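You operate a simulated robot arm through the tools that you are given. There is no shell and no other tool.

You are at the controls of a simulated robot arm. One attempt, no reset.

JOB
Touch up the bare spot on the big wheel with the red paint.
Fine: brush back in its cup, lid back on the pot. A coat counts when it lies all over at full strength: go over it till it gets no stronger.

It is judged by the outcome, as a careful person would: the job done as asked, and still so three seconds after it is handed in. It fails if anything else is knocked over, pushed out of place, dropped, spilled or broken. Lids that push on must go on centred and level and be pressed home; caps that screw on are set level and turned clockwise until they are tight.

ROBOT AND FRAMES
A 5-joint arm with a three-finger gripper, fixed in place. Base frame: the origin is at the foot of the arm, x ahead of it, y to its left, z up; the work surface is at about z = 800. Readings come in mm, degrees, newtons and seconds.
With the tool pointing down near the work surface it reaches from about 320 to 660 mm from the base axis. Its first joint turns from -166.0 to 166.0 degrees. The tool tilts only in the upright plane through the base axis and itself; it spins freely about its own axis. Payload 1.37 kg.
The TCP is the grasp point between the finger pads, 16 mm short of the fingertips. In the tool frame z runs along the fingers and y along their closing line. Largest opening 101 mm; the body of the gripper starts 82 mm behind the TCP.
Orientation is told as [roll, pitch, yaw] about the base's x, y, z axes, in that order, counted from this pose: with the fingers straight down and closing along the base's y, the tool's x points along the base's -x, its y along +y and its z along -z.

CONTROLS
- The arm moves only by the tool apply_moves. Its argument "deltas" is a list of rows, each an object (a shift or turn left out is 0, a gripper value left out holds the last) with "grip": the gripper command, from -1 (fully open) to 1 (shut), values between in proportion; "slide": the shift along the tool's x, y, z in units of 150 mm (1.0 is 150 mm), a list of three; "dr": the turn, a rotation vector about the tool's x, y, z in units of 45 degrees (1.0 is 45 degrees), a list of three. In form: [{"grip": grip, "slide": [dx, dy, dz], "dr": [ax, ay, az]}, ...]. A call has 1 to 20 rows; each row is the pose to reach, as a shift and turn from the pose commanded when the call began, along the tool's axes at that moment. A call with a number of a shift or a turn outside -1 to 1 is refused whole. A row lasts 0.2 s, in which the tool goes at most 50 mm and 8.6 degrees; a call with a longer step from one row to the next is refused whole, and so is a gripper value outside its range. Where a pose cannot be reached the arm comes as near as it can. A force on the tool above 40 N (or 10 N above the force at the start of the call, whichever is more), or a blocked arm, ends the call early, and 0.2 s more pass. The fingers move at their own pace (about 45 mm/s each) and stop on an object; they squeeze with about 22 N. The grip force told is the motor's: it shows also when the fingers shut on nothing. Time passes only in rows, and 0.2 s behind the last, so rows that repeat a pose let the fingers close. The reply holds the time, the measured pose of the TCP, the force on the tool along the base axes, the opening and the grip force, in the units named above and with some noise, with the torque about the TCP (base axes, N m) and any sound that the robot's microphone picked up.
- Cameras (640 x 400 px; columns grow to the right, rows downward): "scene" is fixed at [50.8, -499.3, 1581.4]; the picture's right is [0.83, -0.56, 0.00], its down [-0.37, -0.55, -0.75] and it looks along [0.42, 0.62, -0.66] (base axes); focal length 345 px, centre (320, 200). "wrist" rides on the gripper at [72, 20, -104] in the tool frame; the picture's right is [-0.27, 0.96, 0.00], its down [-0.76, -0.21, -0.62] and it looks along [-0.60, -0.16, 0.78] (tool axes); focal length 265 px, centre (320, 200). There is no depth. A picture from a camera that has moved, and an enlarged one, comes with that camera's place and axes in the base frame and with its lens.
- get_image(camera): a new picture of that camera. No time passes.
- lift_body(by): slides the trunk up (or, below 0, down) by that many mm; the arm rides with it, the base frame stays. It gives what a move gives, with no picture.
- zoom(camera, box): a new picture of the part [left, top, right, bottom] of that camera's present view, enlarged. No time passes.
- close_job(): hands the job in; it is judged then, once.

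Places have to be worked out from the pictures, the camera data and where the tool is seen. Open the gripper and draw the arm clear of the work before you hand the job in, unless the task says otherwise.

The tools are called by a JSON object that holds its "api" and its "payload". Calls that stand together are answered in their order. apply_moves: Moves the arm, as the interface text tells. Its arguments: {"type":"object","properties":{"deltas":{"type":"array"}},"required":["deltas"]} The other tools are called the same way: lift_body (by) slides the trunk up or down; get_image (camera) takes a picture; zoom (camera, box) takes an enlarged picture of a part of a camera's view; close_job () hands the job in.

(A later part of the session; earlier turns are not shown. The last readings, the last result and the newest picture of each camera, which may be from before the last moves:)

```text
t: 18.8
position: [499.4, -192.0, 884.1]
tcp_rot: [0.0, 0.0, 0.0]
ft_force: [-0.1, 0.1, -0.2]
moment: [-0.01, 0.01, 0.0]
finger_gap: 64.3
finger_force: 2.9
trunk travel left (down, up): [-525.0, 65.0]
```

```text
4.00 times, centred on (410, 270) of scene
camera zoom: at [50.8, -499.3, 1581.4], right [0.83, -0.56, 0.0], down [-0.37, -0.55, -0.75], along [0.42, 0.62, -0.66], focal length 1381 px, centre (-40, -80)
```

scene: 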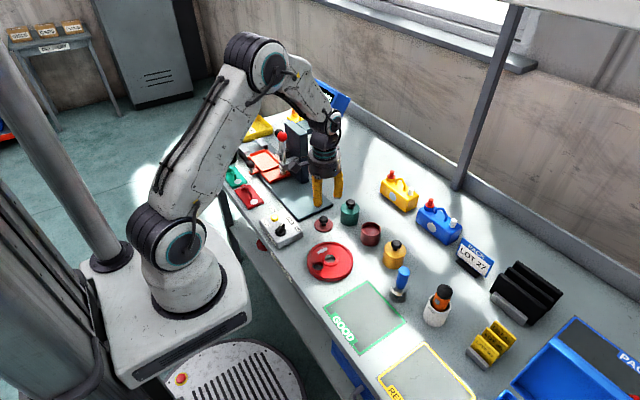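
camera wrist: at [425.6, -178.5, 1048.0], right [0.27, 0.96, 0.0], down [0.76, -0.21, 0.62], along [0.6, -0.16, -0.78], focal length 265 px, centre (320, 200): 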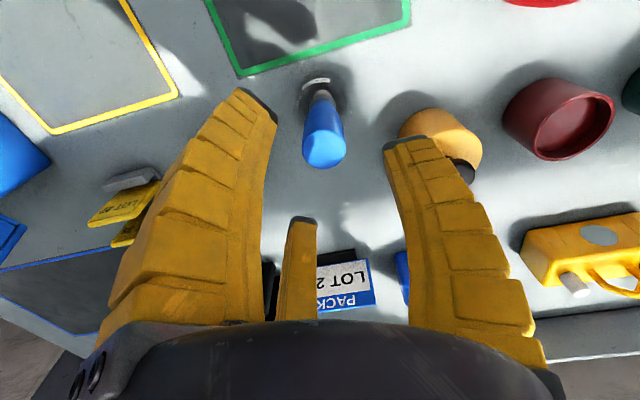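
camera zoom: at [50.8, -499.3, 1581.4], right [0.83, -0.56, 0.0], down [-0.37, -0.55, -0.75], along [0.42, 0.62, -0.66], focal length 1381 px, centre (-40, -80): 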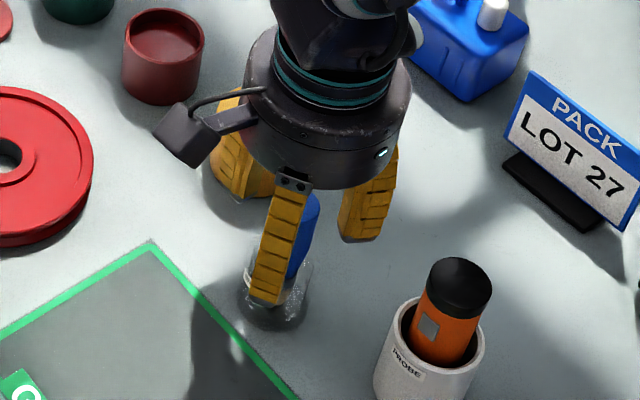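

The tool overshot ~2 mm in +y. I'll correct by (-0.6, -2.0) and check again before closing.

{"api": "apply_moves", "payload": {"deltas": [{"grip": -0.2, "slide": [0.004, -0.0133, 0]}, {"slide": [0.004, -0.0133, 0]}, {"slide": [0.004, -0.0133, 0]}]}}

{"api": "zoom", "payload": {"camera": "wrist", "box": [240, 80, 400, 240]}}

```text
t: 19.6
position: [498.2, -195.0, 883.9]
tcp_rot: [0.1, 0.1, 0.0]
ft_force: [-0.5, 0.6, -0.9]
moment: [0.0, 0.01, 0.0]
finger_gap: 64.1
finger_force: 2.6
trunk travel left (down, up): [-525.0, 65.0]
```

```text
2.50 times, centred on (320, 160) of wrist
camera zoom: at [425.9, -176.3, 987.7], right [0.27, 0.96, 0.0], down [0.76, -0.21, 0.62], along [0.6, -0.16, -0.78], focal length 664 px, centre (320, 300)
```

zoom: 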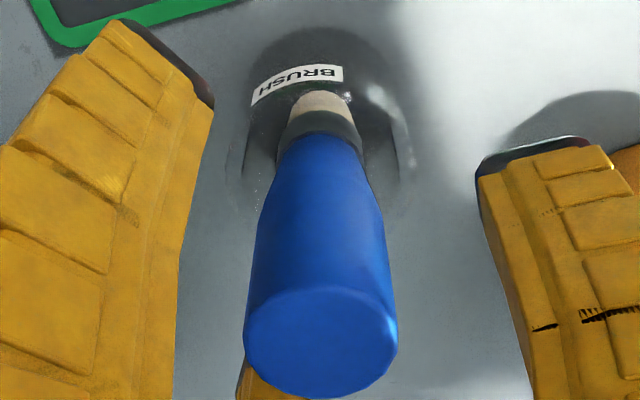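

The handle is now centred in column. I'll close on it gently.

{"api": "apply_moves", "payload": {"deltas": [{"grip": 0.2, "slide": [-0.005, 0, 0]}, {"grip": 0.5, "slide": [-0.005, 0, 0]}, {"grip": 1.0, "slide": [-0.005, 0, 0]}, {"grip": 1.0, "slide": [-0.005, 0, 0]}, {"grip": 1.0, "slide": [-0.005, 0, 0]}]}}

{"api": "zoom", "payload": {"camera": "wrist", "box": [240, 80, 400, 240]}}

{"api": "zoom", "payload": {"camera": "scene", "box": [370, 240, 430, 300]}}

```text
t: 20.8
position: [499.6, -195.3, 883.2]
tcp_rot: [-0.1, -0.1, -0.2]
ft_force: [-0.3, -1.2, 6.3]
moment: [-0.18, 0.08, -0.01]
finger_gap: 21.6
finger_force: 21.9
trunk travel left (down, up): [-525.0, 65.0]
```

```text
2.50 times, centred on (320, 160) of wrist
camera zoom: at [426.5, -177.2, 988.4], right [0.27, 0.96, 0.0], down [0.75, -0.21, 0.62], along [0.6, -0.17, -0.78], focal length 664 px, centre (320, 300)
```

zoom: 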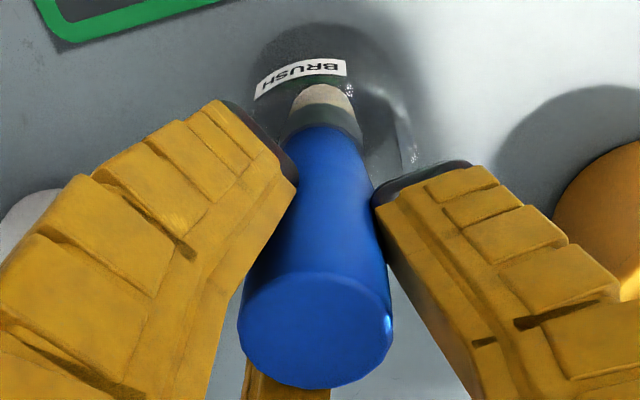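

```text
6.67 times, centred on (400, 270) of scene
camera zoom: at [50.8, -499.3, 1581.4], right [0.83, -0.56, 0.0], down [-0.37, -0.55, -0.75], along [0.42, 0.62, -0.66], focal length 2302 px, centre (-213, -267)
```

zoom: 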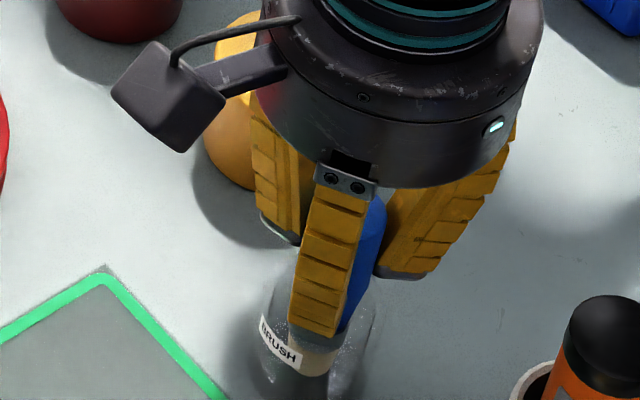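

Gripped at 21.6 mm with a small upward reaction. I'll lift straight up slowly and check that the cup stays put.

{"api": "apply_moves", "payload": {"deltas": [{"grip": 1.0, "slide": [0, 0, -0.02]}, {"slide": [0, 0, -0.05]}, {"slide": [0, 0, -0.1]}, {"slide": [0, 0, -0.16]}]}}

{"api": "zoom", "payload": {"camera": "scene", "box": [370, 240, 430, 300]}}

{"api": "zoom", "payload": {"camera": "wrist", "box": [240, 80, 400, 240]}}

```text
t: 21.8
position: [497.9, -194.1, 907.6]
tcp_rot: [0.0, 0.0, 0.0]
ft_force: [-0.2, 0.2, 0.0]
moment: [-0.01, 0.01, 0.01]
finger_gap: 19.7
finger_force: 21.5
trunk travel left (down, up): [-525.0, 65.0]
```

```text
6.67 times, centred on (400, 270) of scene
camera zoom: at [50.8, -499.3, 1581.4], right [0.83, -0.56, 0.0], down [-0.37, -0.55, -0.75], along [0.42, 0.62, -0.66], focal length 2302 px, centre (-213, -267)
```

zoom: 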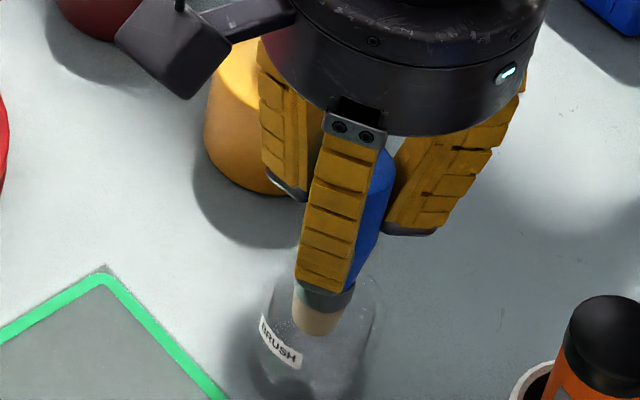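

```text
2.50 times, centred on (320, 160) of wrist
camera zoom: at [426.4, -175.6, 1013.7], right [0.27, 0.96, 0.0], down [0.76, -0.21, 0.62], along [0.6, -0.16, -0.78], focal length 664 px, centre (320, 300)
```

zoom: 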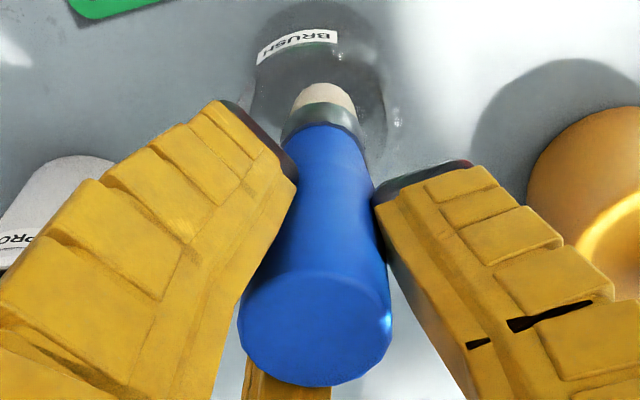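

The brush is out cleanly and the cup stays in place. I'll lift to z≈990 and carry it over toward the open pot.

{"api": "apply_moves", "payload": {"deltas": [{"grip": 1.0, "slide": [0, 0, -0.25]}, {"slide": [0, 0, -0.5]}, {"slide": [-0.08, 0.25, -0.54]}, {"slide": [-0.16, 0.5, -0.54]}, {"slide": [-0.24, 0.75, -0.54]}, {"slide": [-0.32, 0.98, -0.54]}]}}

{"api": "get_image", "payload": {"camera": "wrist"}}

{"api": "zoom", "payload": {"camera": "scene", "box": [340, 160, 440, 260]}}

```text
t: 23.2
position: [544.2, -45.1, 991.1]
tcp_rot: [0.0, 0.1, -0.1]
ft_force: [0.0, 0.3, 0.5]
moment: [-0.02, -0.01, 0.05]
finger_gap: 19.9
finger_force: 21.8
trunk travel left (down, up): [-525.0, 65.0]
```

```text
taken
camera wrist: at [473.2, -27.5, 1094.7], right [0.27, 0.96, 0.0], down [0.76, -0.21, 0.62], along [0.6, -0.17, -0.78], focal length 265 px, centre (320, 200)
```

wrist: 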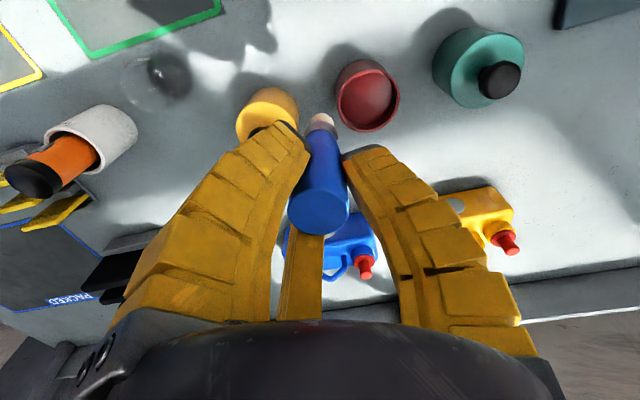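

```text
4.00 times, centred on (390, 210) of scene
camera zoom: at [50.8, -499.3, 1581.4], right [0.83, -0.56, 0.0], down [-0.37, -0.55, -0.75], along [0.42, 0.62, -0.66], focal length 1381 px, centre (40, 160)
```

zoom: 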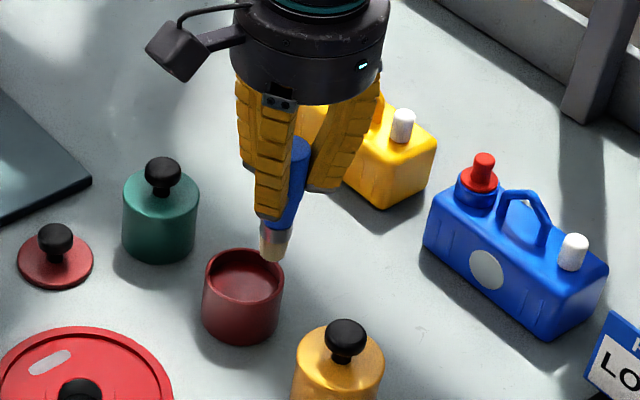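

Brush held straight with bristles visible. I'll zoom to measure the pot opening and the bristle tip before dipping.

{"api": "zoom", "payload": {"camera": "wrist", "box": [290, 40, 420, 140]}}

```text
4.00 times, centred on (355, 90) of wrist
camera zoom: at [473.2, -27.5, 1094.7], right [0.27, 0.96, 0.0], down [0.76, -0.21, 0.62], along [0.6, -0.17, -0.78], focal length 1062 px, centre (180, 640)
```

zoom: 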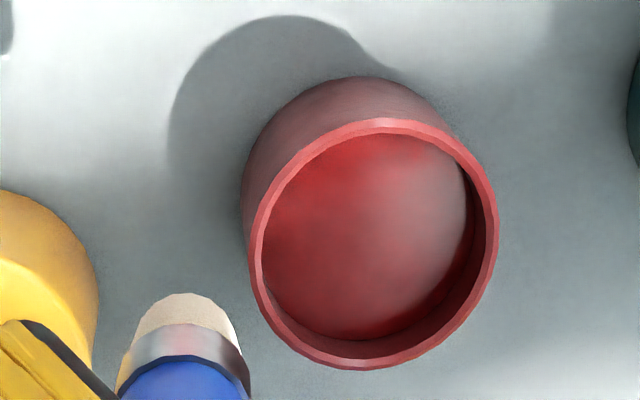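

The pot opening is centred at (562.7, -6.6), the rim at z≈847 and the paint surface about 10 mm below it. I'll go over the pot, drop to just above it, and check.

{"api": "apply_moves", "payload": {"deltas": [{"grip": 1.0, "slide": [-0.057, 0.137, 0]}, {"slide": [-0.114, 0.273, 0]}, {"slide": [-0.114, 0.273, 0.15]}, {"slide": [-0.114, 0.273, 0.27]}, {"slide": [-0.114, 0.273, 0.27]}]}}

{"api": "zoom", "payload": {"camera": "wrist", "box": [260, 60, 400, 200]}}

{"api": "zoom", "payload": {"camera": "scene", "box": [340, 190, 410, 260]}}

```text
t: 24.4
position: [563.8, -6.8, 948.6]
tcp_rot: [0.0, 0.1, 0.0]
ft_force: [-0.1, 0.2, 0.7]
moment: [0.0, 0.02, 0.01]
finger_gap: 19.6
finger_force: 22.2
trunk travel left (down, up): [-525.0, 65.0]
```

```text
2.86 times, centred on (330, 130) of wrist
camera zoom: at [491.9, 11.7, 1052.7], right [0.27, 0.96, 0.0], down [0.76, -0.21, 0.62], along [0.6, -0.16, -0.78], focal length 758 px, centre (291, 400)
```

zoom: 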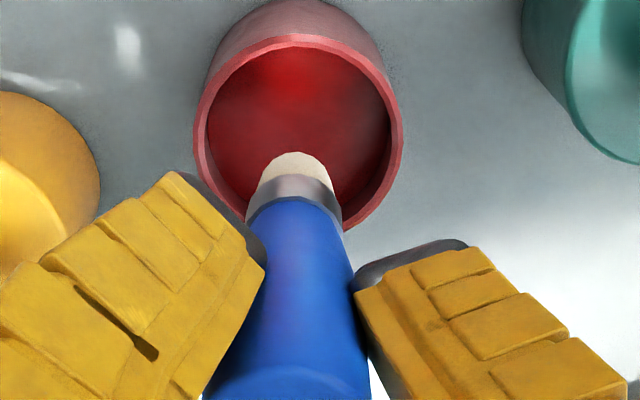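

```text
5.71 times, centred on (375, 225) of scene
camera zoom: at [50.8, -499.3, 1581.4], right [0.83, -0.56, 0.0], down [-0.37, -0.55, -0.75], along [0.42, 0.62, -0.66], focal length 1973 px, centre (6, 57)
```

zoom: 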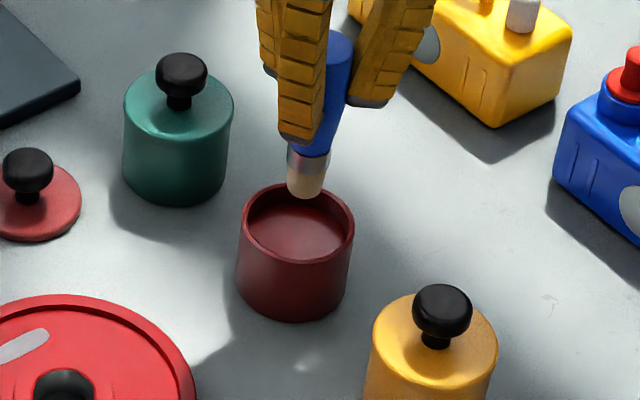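

Brush is above the opening. I'll lower it into the paint, to TCP z≈909 so the tip should be ~10 mm under the surface.

{"api": "apply_moves", "payload": {"deltas": [{"grip": 1.0, "slide": [0.007, 0.01, 0.08]}, {"slide": [0.007, 0.01, 0.16]}, {"slide": [0.007, 0.01, 0.22]}, {"slide": [0.007, 0.01, 0.265]}, {"slide": [0.007, 0.01, 0.265]}]}}

{"api": "zoom", "payload": {"camera": "scene", "box": [340, 190, 410, 260]}}

{"api": "zoom", "payload": {"camera": "wrist", "box": [260, 60, 400, 200]}}

```text
t: 25.6
position: [562.7, -6.2, 909.8]
tcp_rot: [0.0, -0.3, -0.1]
ft_force: [0.8, 3.2, 14.7]
moment: [0.13, -0.02, -0.02]
finger_gap: 24.2
finger_force: 22.0
trunk travel left (down, up): [-525.0, 65.0]
```

```text
5.71 times, centred on (375, 225) of scene
camera zoom: at [50.8, -499.3, 1581.4], right [0.83, -0.56, 0.0], down [-0.37, -0.55, -0.75], along [0.42, 0.62, -0.66], focal length 1973 px, centre (6, 57)
```

zoom: 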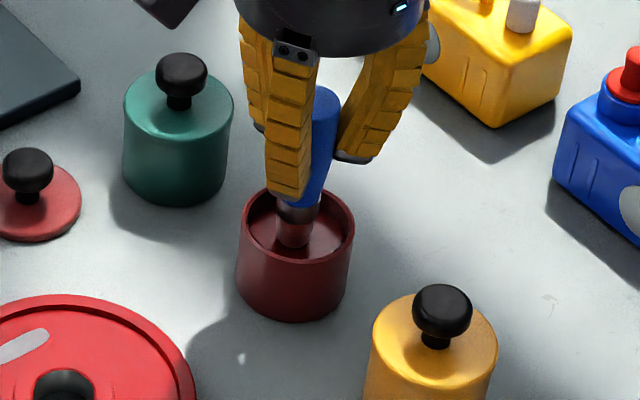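

```text
2.86 times, centred on (330, 130) of wrist
camera zoom: at [490.2, 13.2, 1013.7], right [0.26, 0.96, 0.0], down [0.75, -0.21, 0.62], along [0.6, -0.16, -0.78], focal length 758 px, centre (291, 400)
```

zoom: 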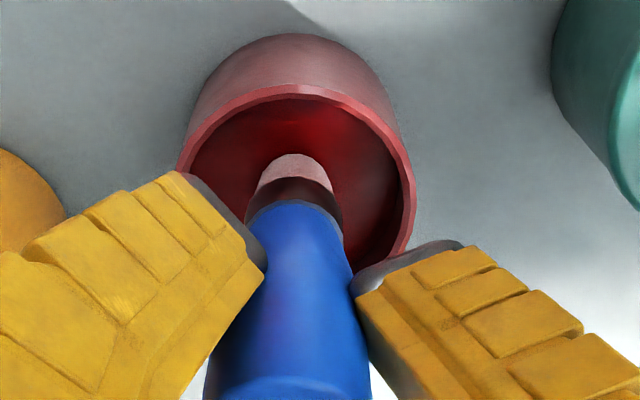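

There is a 15 N reaction, so the bristles are pressing on the paint or pot bottom. That is enough dipping. I'll lift slightly and look at the bristles for paint.

{"api": "apply_moves", "payload": {"deltas": [{"grip": 1.0, "slide": [0, 0, -0.03]}, {"slide": [0, 0, -0.06]}, {"slide": [0, 0, -0.12]}, {"slide": [0, 0, -0.2]}, {"slide": [0, 0, -0.27]}, {"slide": [0, 0, -0.27]}]}}

{"api": "zoom", "payload": {"camera": "scene", "box": [340, 190, 410, 260]}}

{"api": "zoom", "payload": {"camera": "wrist", "box": [260, 60, 400, 200]}}

```text
t: 27.0
position: [561.5, -6.2, 949.8]
tcp_rot: [0.0, -0.1, 0.0]
ft_force: [0.6, 0.5, -0.2]
moment: [-0.02, 0.03, -0.01]
finger_gap: 20.1
finger_force: 22.1
trunk travel left (down, up): [-525.0, 65.0]
```

```text
5.71 times, centred on (375, 225) of scene
camera zoom: at [50.8, -499.3, 1581.4], right [0.83, -0.56, 0.0], down [-0.37, -0.55, -0.75], along [0.42, 0.62, -0.66], focal length 1973 px, centre (6, 57)
```

zoom: 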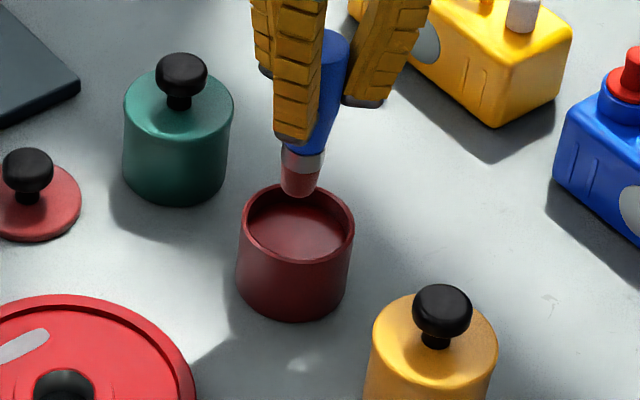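

```text
2.86 times, centred on (330, 130) of wrist
camera zoom: at [490.0, 12.9, 1052.8], right [0.27, 0.96, 0.0], down [0.76, -0.21, 0.62], along [0.6, -0.16, -0.78], focal length 758 px, centre (291, 400)
```

zoom: 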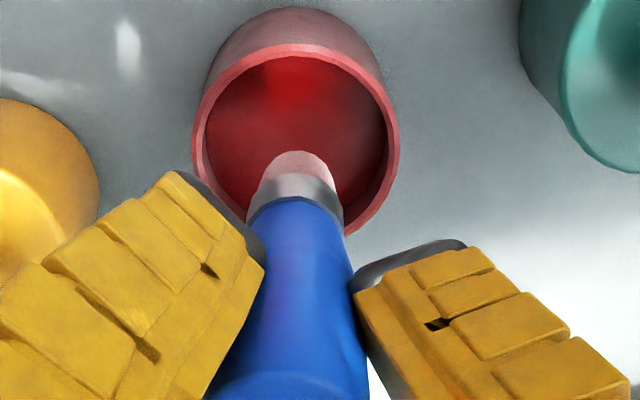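

The bristles are loaded red. I'll carry the brush at this height along the clear path toward the wheel and take a precise look at the spot.

{"api": "apply_moves", "payload": {"deltas": [{"grip": 1.0, "slide": [0.3, 0.05, 0]}, {"slide": [0.6, 0.1, 0]}, {"slide": [0.9, 0.16, 0]}, {"slide": [0.95, 0.18, 0]}]}}

{"api": "get_image", "payload": {"camera": "wrist"}}

{"api": "zoom", "payload": {"camera": "scene", "box": [290, 180, 390, 280]}}

```text
t: 28.0
position: [420.2, 21.5, 949.9]
tcp_rot: [-0.1, 0.0, -0.1]
ft_force: [-0.1, 0.2, -0.6]
moment: [0.04, 0.04, 0.01]
finger_gap: 19.7
finger_force: 22.5
trunk travel left (down, up): [-525.0, 65.0]
```

```text
taken
camera wrist: at [348.1, 39.4, 1055.0], right [0.27, 0.96, 0.0], down [0.76, -0.21, 0.62], along [0.6, -0.16, -0.78], focal length 265 px, centre (320, 200)
```

wrist: 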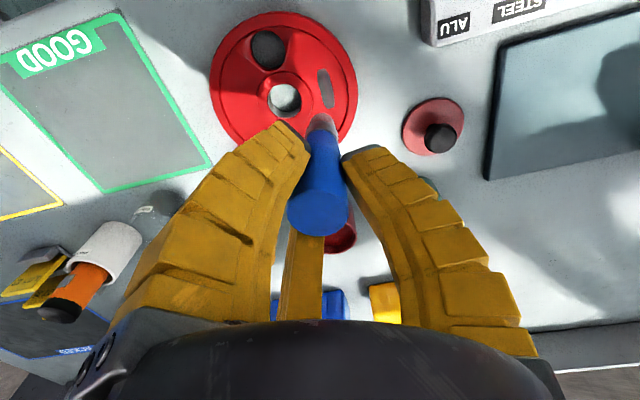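

```text
4.00 times, centred on (340, 230) of scene
camera zoom: at [50.8, -499.3, 1581.4], right [0.83, -0.56, 0.0], down [-0.37, -0.55, -0.75], along [0.42, 0.62, -0.66], focal length 1381 px, centre (240, 80)
```

zoom: 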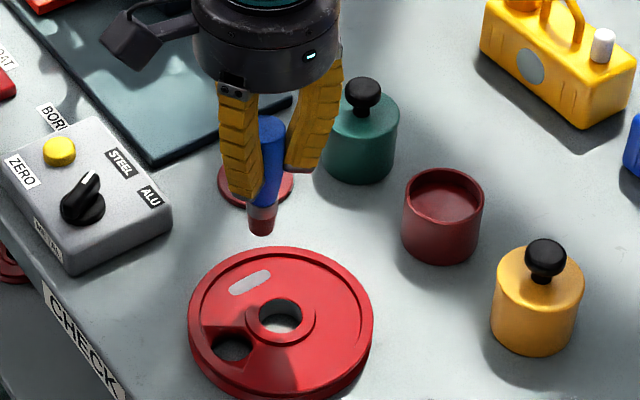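

I'll zoom in on the spot together with the brush tip.

{"api": "zoom", "payload": {"camera": "wrist", "box": [270, 50, 370, 150]}}

```text
4.00 times, centred on (320, 100) of wrist
camera zoom: at [348.1, 39.4, 1055.0], right [0.27, 0.96, 0.0], down [0.76, -0.21, 0.62], along [0.6, -0.16, -0.78], focal length 1062 px, centre (320, 600)
```

zoom: 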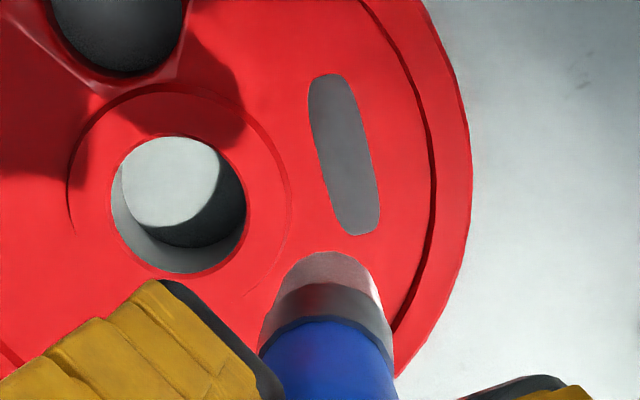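

The spot triangulates to centre (415, 26, 813), running x≈399 to 433, about 12 mm wide and tilted slightly (y 27→25). I'll go above its centre and lower toward contact.

{"api": "apply_moves", "payload": {"deltas": [{"grip": 1.0, "slide": [0.031, 0.044, 0.0]}, {"slide": [0.031, 0.044, 0.13]}, {"slide": [0.031, 0.044, 0.24]}, {"slide": [0.031, 0.044, 0.273]}, {"slide": [0.031, 0.044, 0.273]}]}}

{"api": "zoom", "payload": {"camera": "wrist", "box": [250, 60, 390, 200]}}

{"api": "zoom", "payload": {"camera": "scene", "box": [300, 210, 370, 280]}}

```text
t: 29.2
position: [415.9, 26.7, 907.0]
tcp_rot: [0.0, 0.0, 0.1]
ft_force: [-0.2, 0.5, 0.5]
moment: [0.01, 0.01, 0.0]
finger_gap: 19.8
finger_force: 22.3
trunk travel left (down, up): [-525.0, 65.0]
```

```text
2.86 times, centred on (320, 130) of wrist
camera zoom: at [342.9, 45.6, 1011.5], right [0.27, 0.96, 0.0], down [0.76, -0.21, 0.62], along [0.6, -0.16, -0.78], focal length 758 px, centre (320, 400)
```

zoom: 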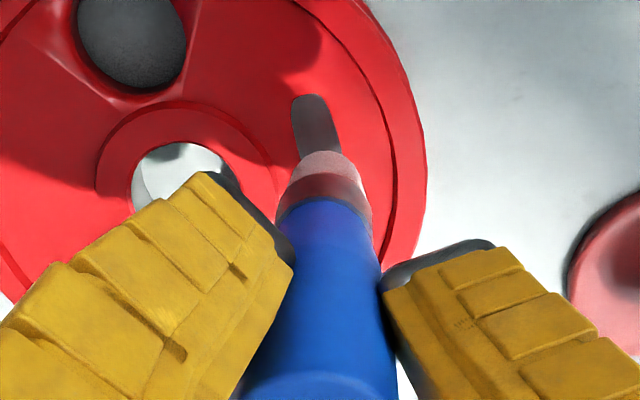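

```text
5.71 times, centred on (335, 245) of scene
camera zoom: at [50.8, -499.3, 1581.4], right [0.83, -0.56, 0.0], down [-0.37, -0.55, -0.75], along [0.42, 0.62, -0.66], focal length 1973 px, centre (234, -57)
```

zoom: 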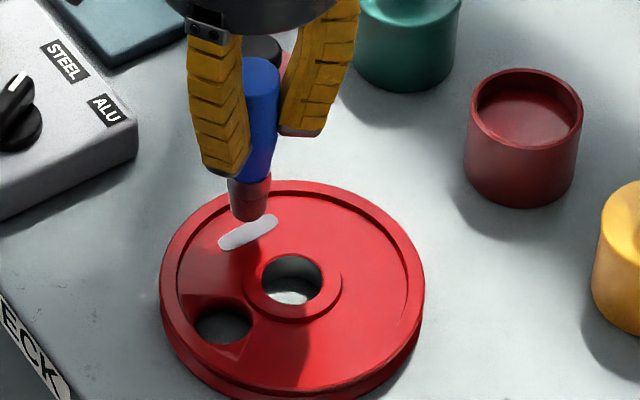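

The brush tip is above the spot, about 12 mm up. I'll lower in small steps until I feel contact.

{"api": "apply_moves", "payload": {"deltas": [{"grip": 1.0, "slide": [0, 0, 0.02]}, {"slide": [0, 0, 0.035]}, {"slide": [0, 0, 0.045]}]}}

{"api": "zoom", "payload": {"camera": "scene", "box": [315, 225, 355, 265]}}

```text
t: 30.0
position: [415.4, 27.3, 900.0]
tcp_rot: [-0.1, 0.0, 0.0]
ft_force: [-0.2, -0.8, 0.8]
moment: [0.0, 0.0, -0.02]
finger_gap: 19.8
finger_force: 21.8
trunk travel left (down, up): [-525.0, 65.0]
```

```text
10.00 times, centred on (335, 245) of scene
camera zoom: at [50.8, -499.3, 1581.4], right [0.83, -0.56, 0.0], down [-0.37, -0.55, -0.75], along [0.42, 0.62, -0.66], focal length 3453 px, centre (170, -250)
```

zoom: 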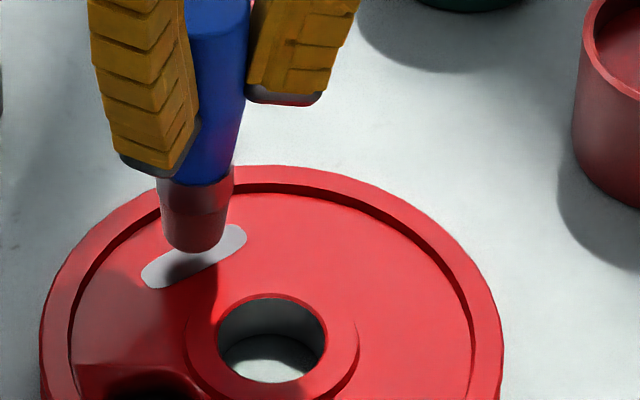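

Not touching yet; the tip hovers a few mm above the spot. Going lower in small steps.

{"api": "apply_moves", "payload": {"deltas": [{"grip": 1.0, "slide": [0, 0, 0.01]}, {"slide": [0, 0, 0.02]}]}}

{"api": "apply_moves", "payload": {"deltas": [{"grip": 1.0, "slide": [0, 0, 0.007]}, {"slide": [0, 0, 0.012]}]}}

{"api": "zoom", "payload": {"camera": "scene", "box": [315, 225, 355, 265]}}

```text
t: 30.6
position: [416.2, 27.9, 897.1]
tcp_rot: [0.0, 0.0, 0.0]
ft_force: [0.4, 0.1, -1.1]
moment: [0.02, 0.02, 0.0]
finger_gap: 19.9
finger_force: 22.0
trunk travel left (down, up): [-525.0, 65.0]
```

```text
t: 31.2
position: [415.8, 29.4, 896.5]
tcp_rot: [0.0, 0.1, 0.0]
ft_force: [-0.4, 0.1, -0.3]
moment: [-0.01, -0.03, 0.01]
finger_gap: 19.5
finger_force: 21.9
trunk travel left (down, up): [-525.0, 65.0]
```

```text
10.00 times, centred on (335, 245) of scene
camera zoom: at [50.8, -499.3, 1581.4], right [0.83, -0.56, 0.0], down [-0.37, -0.55, -0.75], along [0.42, 0.62, -0.66], focal length 3453 px, centre (170, -250)
```

zoom: 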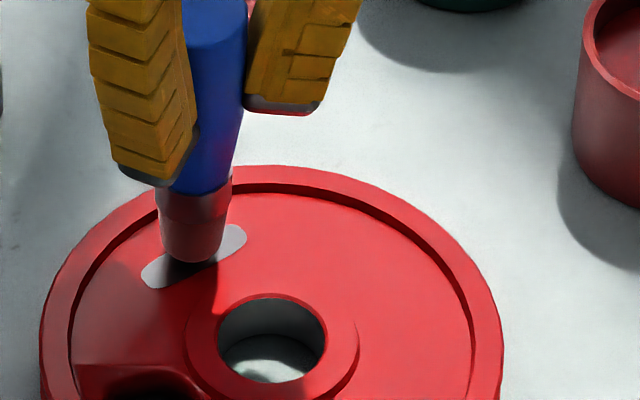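

Close, but still no force. I'll check the true pose through the wrist camera and continue.

{"api": "zoom", "payload": {"camera": "wrist", "box": [270, 80, 370, 180]}}

{"api": "apply_moves", "payload": {"deltas": [{"grip": 1.0, "slide": [0, -0.008, 0.006]}, {"slide": [0, -0.008, 0.013]}]}}

{"api": "zoom", "payload": {"camera": "wrist", "box": [270, 80, 370, 180]}}

```text
4.00 times, centred on (320, 130) of wrist
camera zoom: at [343.1, 46.8, 1000.3], right [0.27, 0.96, 0.0], down [0.76, -0.21, 0.62], along [0.6, -0.16, -0.78], focal length 1062 px, centre (320, 480)
```

zoom: 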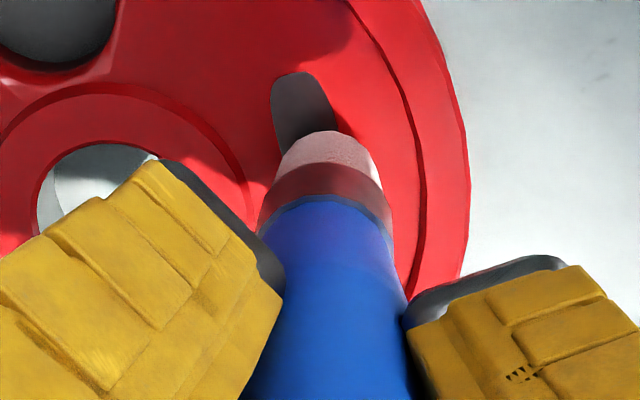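

```text
t: 31.8
position: [415.1, 27.4, 894.7]
tcp_rot: [0.0, 0.0, 0.1]
ft_force: [-1.6, 1.6, 9.7]
moment: [0.16, 0.14, -0.01]
finger_gap: 22.1
finger_force: 21.9
trunk travel left (down, up): [-525.0, 65.0]
```

```text
4.00 times, centred on (320, 130) of wrist
camera zoom: at [343.2, 46.2, 998.9], right [0.27, 0.96, 0.0], down [0.76, -0.21, 0.62], along [0.6, -0.16, -0.78], focal length 1062 px, centre (320, 480)
```

zoom: 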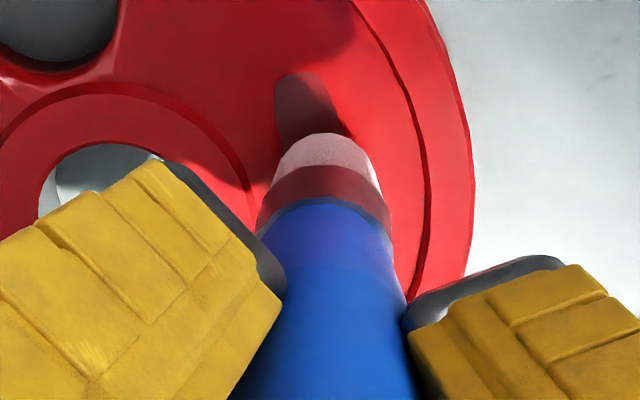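

Contact: 9.7 N at true z≈894.9, and the spot is already tinting. I'll ease off ~0.6 mm for light pressure and stroke along the spot's length.

{"api": "apply_moves", "payload": {"deltas": [{"grip": 1.0, "slide": [0, 0, -0.003]}, {"slide": [0.04, 0.002, -0.003]}, {"slide": [0.087, 0.0047, -0.003]}, {"slide": [0.04, 0.002, -0.003]}, {"slide": [0, 0, -0.003]}, {"slide": [-0.047, -0.003, -0.003]}, {"slide": [-0.1, -0.006, -0.003]}, {"slide": [-0.047, -0.003, -0.003]}, {"slide": [0, 0, -0.003]}]}}

{"api": "get_image", "payload": {"camera": "wrist"}}

{"api": "zoom", "payload": {"camera": "scene", "box": [315, 225, 355, 265]}}

```text
t: 33.8
position: [416.4, 26.7, 894.2]
tcp_rot: [0.0, -0.1, 0.0]
ft_force: [1.9, 0.6, 5.7]
moment: [-0.09, -0.18, 0.02]
finger_gap: 21.5
finger_force: 22.2
trunk travel left (down, up): [-525.0, 65.0]
```

```text
taken
camera wrist: at [344.8, 44.8, 998.8], right [0.27, 0.96, 0.0], down [0.75, -0.21, 0.62], along [0.6, -0.16, -0.78], focal length 265 px, centre (320, 200)
```

wrist: 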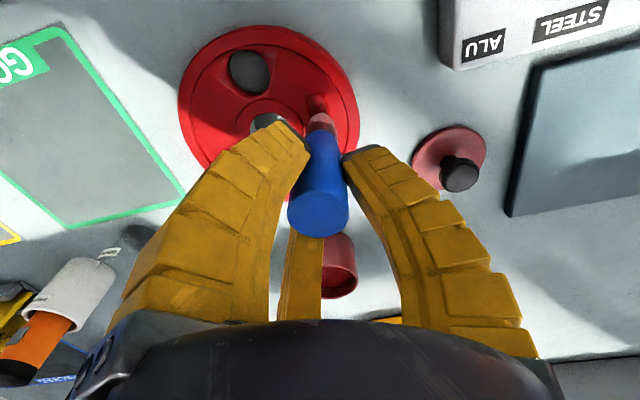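

```text
10.00 times, centred on (335, 245) of scene
camera zoom: at [50.8, -499.3, 1581.4], right [0.83, -0.56, 0.0], down [-0.37, -0.55, -0.75], along [0.42, 0.62, -0.66], focal length 3453 px, centre (170, -250)
```

zoom: 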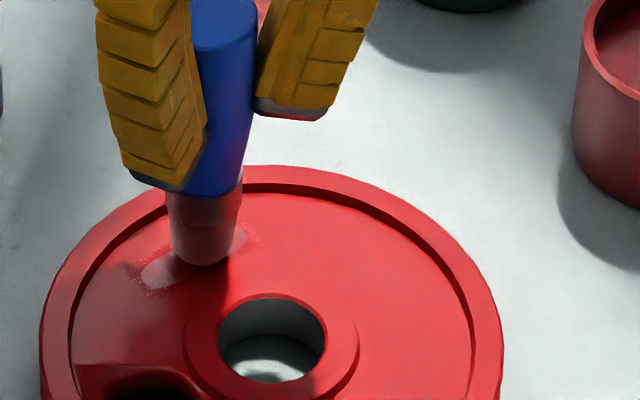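

Paint is going on and the force is a light ~6 N. I'll do fuller passes offset to either side and down the middle.

{"api": "apply_moves", "payload": {"deltas": [{"grip": 1.0, "slide": [0.0467, -0.012, 0]}, {"slide": [0.0987, -0.0073, 0]}, {"slide": [0.0333, -0.0107, 0]}, {"slide": [-0.0333, -0.014, 0]}, {"slide": [-0.088, -0.0173, 0]}, {"slide": [-0.088, 0.0027, 0]}, {"slide": [-0.088, 0.0227, 0]}, {"slide": [-0.0333, 0.026, 0]}, {"slide": [0.0333, 0.0293, 0]}, {"slide": [0.0987, 0.0327, 0]}, {"slide": [0.0987, 0.0127, 0]}, {"slide": [0.0333, 0.0093, 0]}, {"slide": [-0.0333, 0.006, 0]}, {"slide": [-0.088, 0.0027, 0]}, {"slide": [-0.0333, 0.006, 0]}, {"slide": [0.0333, 0.0093, 0]}, {"slide": [0.0987, 0.0127, 0]}, {"slide": [0.0, 0.008, 0]}, {"slide": [0.0, 0.008, -0.1]}, {"slide": [0.0, 0.008, -0.25]}]}}

{"api": "get_image", "payload": {"camera": "wrist"}}

{"api": "zoom", "payload": {"camera": "scene", "box": [315, 225, 355, 265]}}

```text
t: 38.0
position: [415.5, 27.6, 935.7]
tcp_rot: [0.0, -0.1, 0.0]
ft_force: [0.0, 0.7, -0.1]
moment: [0.0, -0.04, 0.0]
finger_gap: 19.6
finger_force: 22.1
trunk travel left (down, up): [-525.0, 65.0]
```

```text
taken
camera wrist: at [343.5, 46.9, 1040.0], right [0.27, 0.96, 0.0], down [0.76, -0.21, 0.62], along [0.6, -0.16, -0.78], focal length 265 px, centre (320, 200)
```

wrist: 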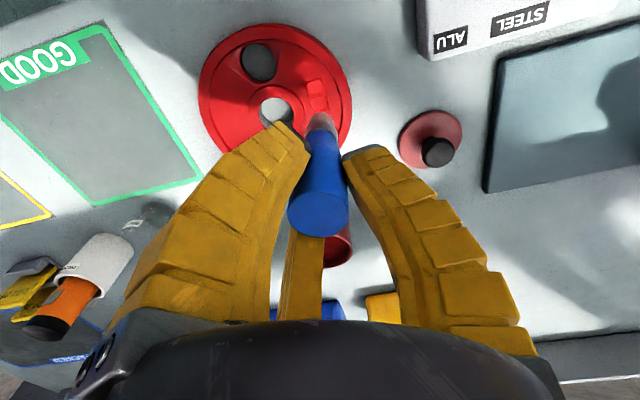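

```text
10.00 times, centred on (335, 245) of scene
camera zoom: at [50.8, -499.3, 1581.4], right [0.83, -0.56, 0.0], down [-0.37, -0.55, -0.75], along [0.42, 0.62, -0.66], focal length 3453 px, centre (170, -250)
```

zoom: 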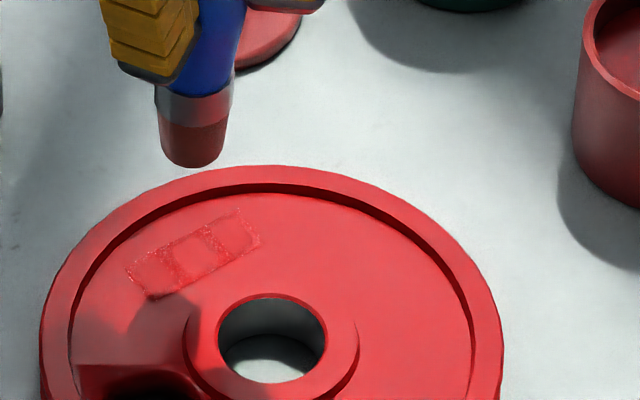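

The spot is covered in red now. I'll inspect it closely for thin areas.

{"api": "zoom", "payload": {"camera": "scene", "box": [324, 242, 344, 262]}}

{"api": "zoom", "payload": {"camera": "wrist", "box": [285, 65, 345, 125]}}

```text
16.00 times, centred on (334, 252) of scene
camera zoom: at [50.8, -499.3, 1581.4], right [0.83, -0.56, 0.0], down [-0.37, -0.55, -0.75], along [0.42, 0.62, -0.66], focal length 5525 px, centre (96, -632)
```

zoom: 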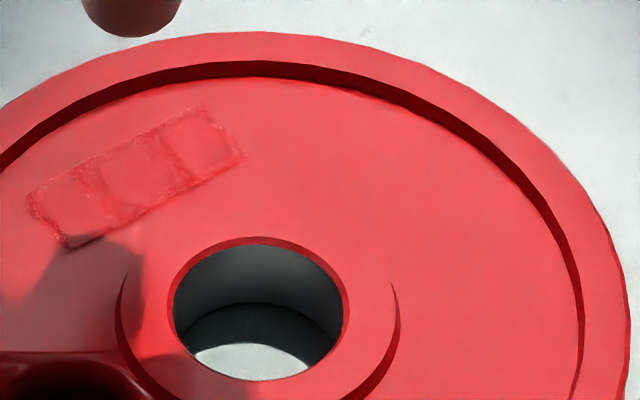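

```text
6.67 times, centred on (315, 95) of wrist
camera zoom: at [343.5, 46.9, 1040.0], right [0.27, 0.96, 0.0], down [0.76, -0.21, 0.62], along [0.6, -0.16, -0.78], focal length 1769 px, centre (353, 900)
```

zoom: 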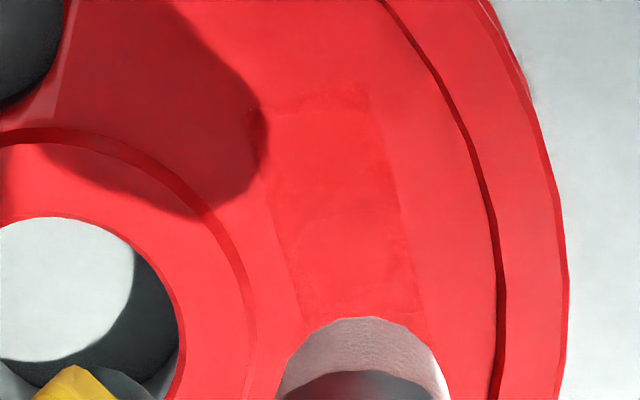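

The spot looks covered, but I can't yet tell whether it's full strength. I'll lower again and do another four lanes to see whether the colour still changes.

{"api": "apply_moves", "payload": {"deltas": [{"grip": 1.0, "slide": [0, -0.0033, 0.12]}, {"slide": [0, -0.0033, 0.22]}, {"slide": [0, -0.0033, 0.249]}, {"slide": [0.0933, -0.0247, 0.249]}, {"slide": [0.0333, -0.028, 0.249]}, {"slide": [-0.0333, -0.032, 0.249]}, {"slide": [-0.1, -0.0353, 0.249]}, {"slide": [-0.1, -0.0153, 0.249]}, {"slide": [-0.0333, -0.012, 0.249]}, {"slide": [0.0333, -0.008, 0.249]}, {"slide": [0.0933, -0.0047, 0.249]}, {"slide": [0.0933, 0.012, 0.249]}, {"slide": [0.0333, 0.0087, 0.249]}, {"slide": [-0.0333, 0.0047, 0.249]}, {"slide": [-0.1, 0.0013, 0.249]}, {"slide": [-0.1, 0.018, 0.249]}, {"slide": [-0.0333, 0.0213, 0.249]}, {"slide": [0.0333, 0.0253, 0.249]}, {"slide": [0.0933, 0.0287, 0.249]}, {"slide": [0.0, 0.0, 0.249]}]}}

{"api": "apply_moves", "payload": {"deltas": [{"grip": 1.0, "slide": [0, 0, -0.1]}, {"slide": [0.0, 0.0, -0.25]}, {"slide": [-0.15, -0.05, -0.35]}, {"slide": [-0.3, -0.1, -0.35]}]}}

{"api": "zoom", "payload": {"camera": "scene", "box": [324, 242, 344, 262]}}

{"api": "get_image", "payload": {"camera": "wrist"}}

```text
t: 42.2
position: [415.2, 27.8, 895.1]
tcp_rot: [0.0, 0.0, 0.0]
ft_force: [0.7, 0.0, 0.7]
moment: [-0.06, 0.02, 0.0]
finger_gap: 20.1
finger_force: 21.9
trunk travel left (down, up): [-525.0, 65.0]
```

```text
t: 43.2
position: [462.7, 11.1, 947.1]
tcp_rot: [0.0, 0.1, -0.1]
ft_force: [1.0, 0.3, -1.4]
moment: [0.0, 0.02, 0.02]
finger_gap: 19.8
finger_force: 22.1
trunk travel left (down, up): [-525.0, 65.0]
```

```text
16.00 times, centred on (334, 252) of scene
camera zoom: at [50.8, -499.3, 1581.4], right [0.83, -0.56, 0.0], down [-0.37, -0.55, -0.75], along [0.42, 0.62, -0.66], focal length 5525 px, centre (96, -632)
```

zoom: 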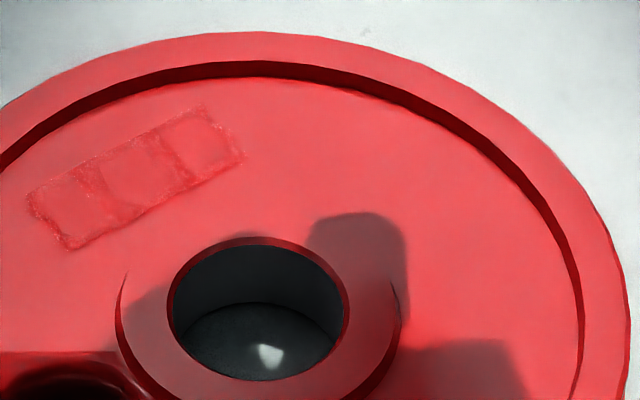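

```text
taken
camera wrist: at [390.6, 29.8, 1052.6], right [0.27, 0.96, 0.0], down [0.76, -0.21, 0.62], along [0.6, -0.16, -0.78], focal length 265 px, centre (320, 200)
```

wrist: 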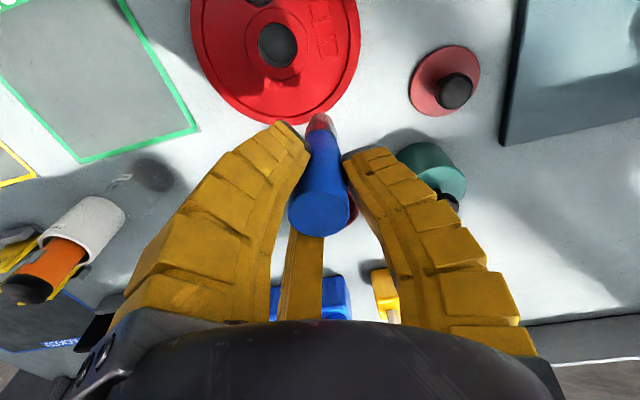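

I'll zoom in on the patch from the unobstructed wrist view.

{"api": "zoom", "payload": {"camera": "wrist", "box": [280, 0, 370, 70]}}

{"api": "zoom", "payload": {"camera": "scene", "box": [322, 245, 336, 259]}}

{"api": "zoom", "payload": {"camera": "wrist", "box": [280, 90, 370, 160]}}

```text
5.71 times, centred on (325, 35) of wrist
camera zoom: at [390.6, 29.8, 1052.6], right [0.27, 0.96, 0.0], down [0.76, -0.21, 0.62], along [0.6, -0.16, -0.78], focal length 1517 px, centre (291, 1143)
```

zoom: 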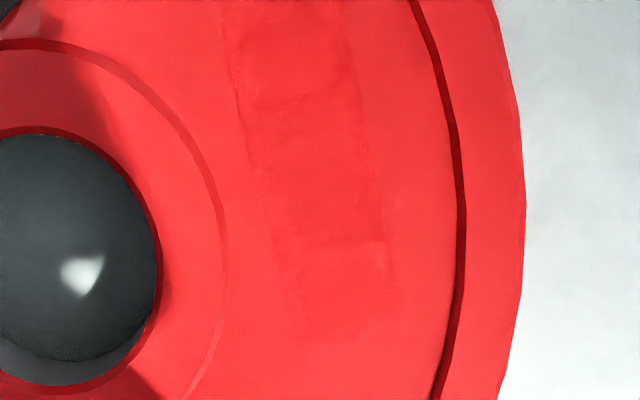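

```text
16.00 times, centred on (329, 252) of scene
camera zoom: at [50.8, -499.3, 1581.4], right [0.83, -0.56, 0.0], down [-0.37, -0.55, -0.75], along [0.42, 0.62, -0.66], focal length 5525 px, centre (176, -632)
```

zoom: 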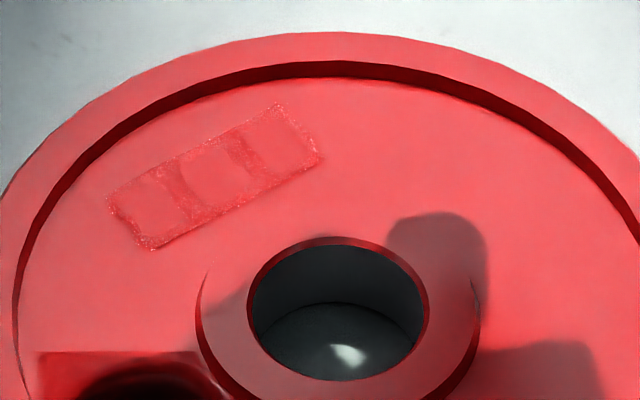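

```text
5.71 times, centred on (325, 125) of wrist
camera zoom: at [390.6, 29.8, 1052.6], right [0.27, 0.96, 0.0], down [0.76, -0.21, 0.62], along [0.6, -0.16, -0.78], focal length 1517 px, centre (291, 629)
```

zoom: 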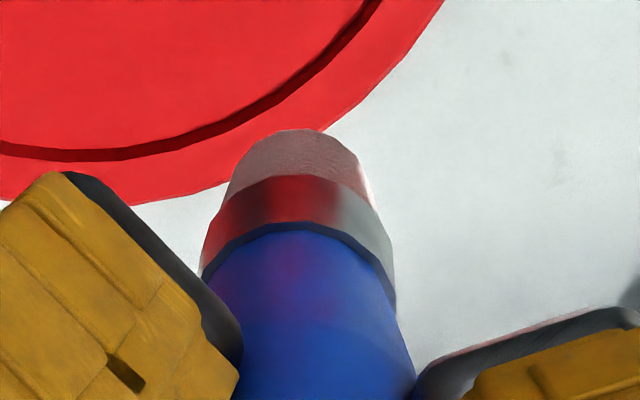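

No grey shows any more and the patch matches the wheel. To be sure it's at full strength, I'll reload the brush once more and go over it again with definite contact.

{"api": "apply_moves", "payload": {"deltas": [{"grip": 1.0, "slide": [-0.22, -0.037, 0]}, {"slide": [-0.44, -0.074, 0]}, {"slide": [-0.665, -0.111, 0]}, {"slide": [-0.665, -0.111, 0]}]}}

{"api": "zoom", "payload": {"camera": "wrist", "box": [260, 60, 400, 200]}}

```text
t: 44.2
position: [562.5, -2.4, 946.5]
tcp_rot: [0.0, 0.0, 0.0]
ft_force: [-0.6, 0.5, -0.4]
moment: [0.03, 0.02, 0.01]
finger_gap: 19.6
finger_force: 22.0
trunk travel left (down, up): [-525.0, 65.0]
```

```text
2.86 times, centred on (330, 130) of wrist
camera zoom: at [490.1, 15.5, 1051.2], right [0.27, 0.96, 0.0], down [0.76, -0.21, 0.62], along [0.6, -0.16, -0.78], focal length 758 px, centre (291, 400)
```

zoom: 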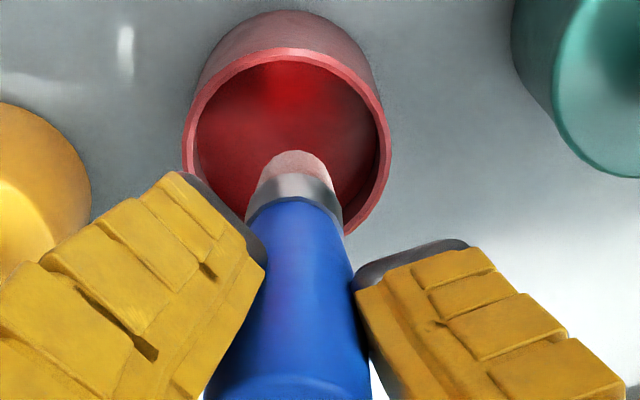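

Over the pot, about 2 mm off in +y. I'll correct that and dip to z≈911.5.

{"api": "apply_moves", "payload": {"deltas": [{"grip": 1.0, "slide": [0, -0.014, 0.08]}, {"slide": [0, -0.014, 0.16]}, {"slide": [0, -0.014, 0.22]}, {"slide": [0, -0.014, 0.238]}, {"slide": [0, -0.014, 0.238]}, {"slide": [0, -0.014, 0.238]}]}}

{"api": "apply_moves", "payload": {"deltas": [{"grip": 1.0, "slide": [0, 0, -0.04]}, {"slide": [0, 0, -0.1]}, {"slide": [0, 0, -0.18]}, {"slide": [0, 0, -0.245]}, {"slide": [0, 0, -0.245]}]}}

{"api": "zoom", "payload": {"camera": "scene", "box": [340, 190, 410, 260]}}

{"api": "get_image", "payload": {"camera": "wrist"}}

```text
t: 45.6
position: [560.4, -6.3, 913.0]
tcp_rot: [0.0, -0.1, 0.1]
ft_force: [0.1, 0.4, -0.1]
moment: [0.03, 0.01, -0.03]
finger_gap: 19.6
finger_force: 22.2
trunk travel left (down, up): [-525.0, 65.0]
```

```text
t: 46.8
position: [560.0, -4.7, 948.7]
tcp_rot: [0.0, 0.0, 0.0]
ft_force: [0.2, -0.8, 0.0]
moment: [-0.01, -0.01, 0.02]
finger_gap: 19.7
finger_force: 22.1
trunk travel left (down, up): [-525.0, 65.0]
```

```text
5.71 times, centred on (375, 225) of scene
camera zoom: at [50.8, -499.3, 1581.4], right [0.83, -0.56, 0.0], down [-0.37, -0.55, -0.75], along [0.42, 0.62, -0.66], focal length 1973 px, centre (6, 57)
```

zoom: 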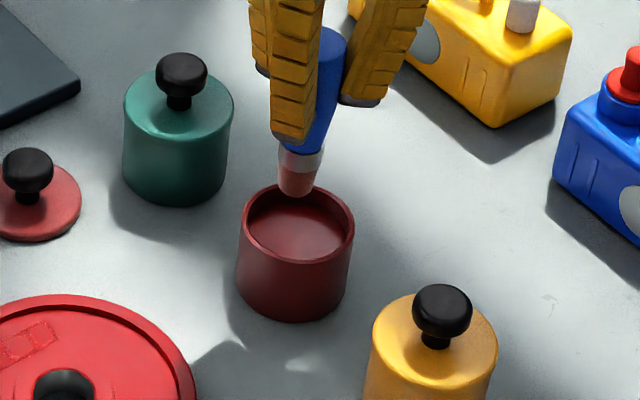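

```text
taken
camera wrist: at [488.1, 13.1, 1054.0], right [0.27, 0.96, 0.0], down [0.76, -0.21, 0.62], along [0.6, -0.16, -0.78], focal length 265 px, centre (320, 200)
```

wrist: 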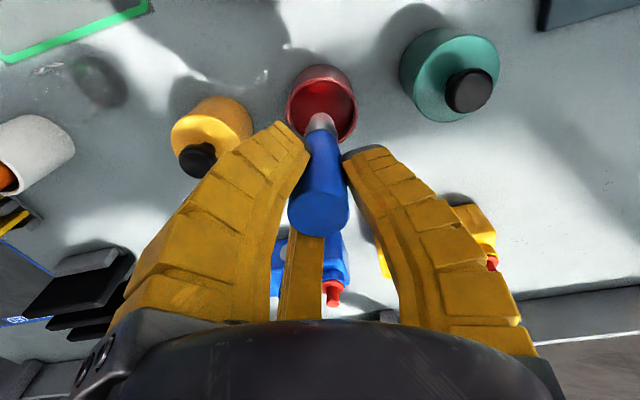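

The last dip stopped short of the depth of the first. I'll dip again slightly deeper, to z≈910.3, then return to the wheel.

{"api": "apply_moves", "payload": {"deltas": [{"grip": 1.0, "slide": [-0.008, -0.003, 0.1]}, {"slide": [-0.008, -0.003, 0.2]}, {"slide": [-0.008, -0.003, 0.25]}, {"slide": [-0.008, -0.003, 0.264]}, {"slide": [-0.008, -0.003, 0.264]}]}}

{"api": "zoom", "payload": {"camera": "scene", "box": [340, 190, 410, 260]}}

{"api": "apply_moves", "payload": {"deltas": [{"grip": 1.0, "slide": [0, 0, -0.04]}, {"slide": [0, 0, -0.1]}, {"slide": [0, 0, -0.18]}, {"slide": [0, 0, -0.26]}, {"slide": [0, 0, -0.26]}]}}

{"api": "zoom", "payload": {"camera": "wrist", "box": [260, 60, 400, 200]}}

{"api": "zoom", "payload": {"camera": "scene", "box": [340, 190, 410, 260]}}

```text
t: 48.0
position: [561.9, -6.3, 909.9]
tcp_rot: [0.0, -0.1, 0.0]
ft_force: [-2.5, 2.9, 8.8]
moment: [0.25, 0.15, -0.02]
finger_gap: 21.7
finger_force: 22.0
trunk travel left (down, up): [-525.0, 65.0]
```

```text
5.71 times, centred on (375, 225) of scene
camera zoom: at [50.8, -499.3, 1581.4], right [0.83, -0.56, 0.0], down [-0.37, -0.55, -0.75], along [0.42, 0.62, -0.66], focal length 1973 px, centre (6, 57)
```

zoom: 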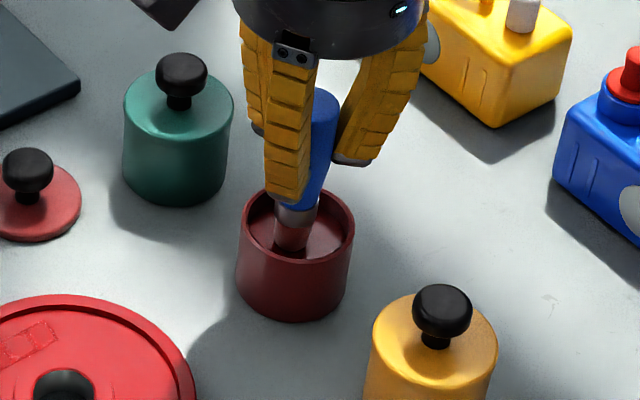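

```text
t: 49.2
position: [561.3, -7.3, 947.6]
tcp_rot: [-0.1, 0.0, 0.0]
ft_force: [-0.4, 1.0, -0.7]
moment: [0.0, -0.02, -0.02]
finger_gap: 19.6
finger_force: 22.8
trunk travel left (down, up): [-525.0, 65.0]
```

```text
2.86 times, centred on (330, 130) of wrist
camera zoom: at [490.4, 12.1, 1052.6], right [0.27, 0.96, 0.0], down [0.76, -0.21, 0.62], along [0.6, -0.16, -0.78], focal length 758 px, centre (291, 400)
```

zoom: 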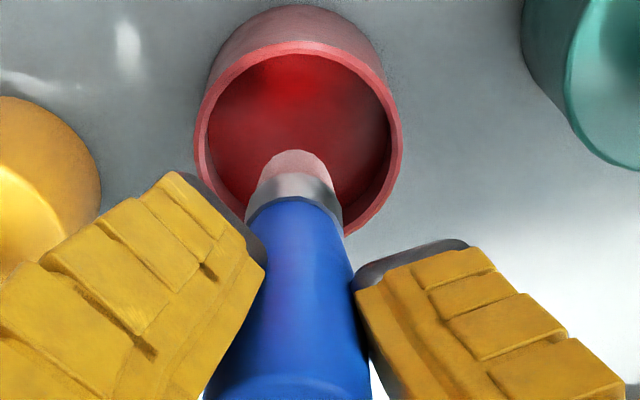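

```text
5.71 times, centred on (375, 225) of scene
camera zoom: at [50.8, -499.3, 1581.4], right [0.83, -0.56, 0.0], down [-0.37, -0.55, -0.75], along [0.42, 0.62, -0.66], focal length 1973 px, centre (6, 57)
```

zoom: 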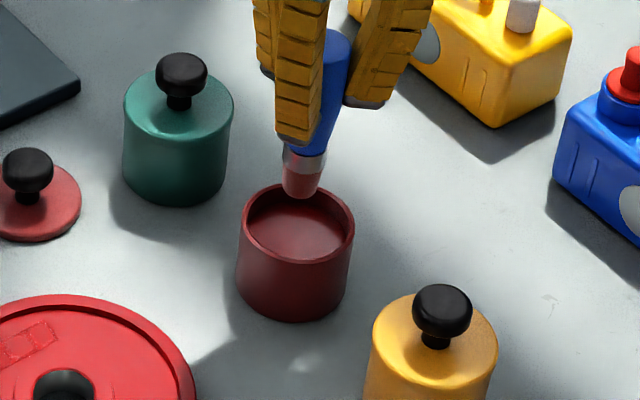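

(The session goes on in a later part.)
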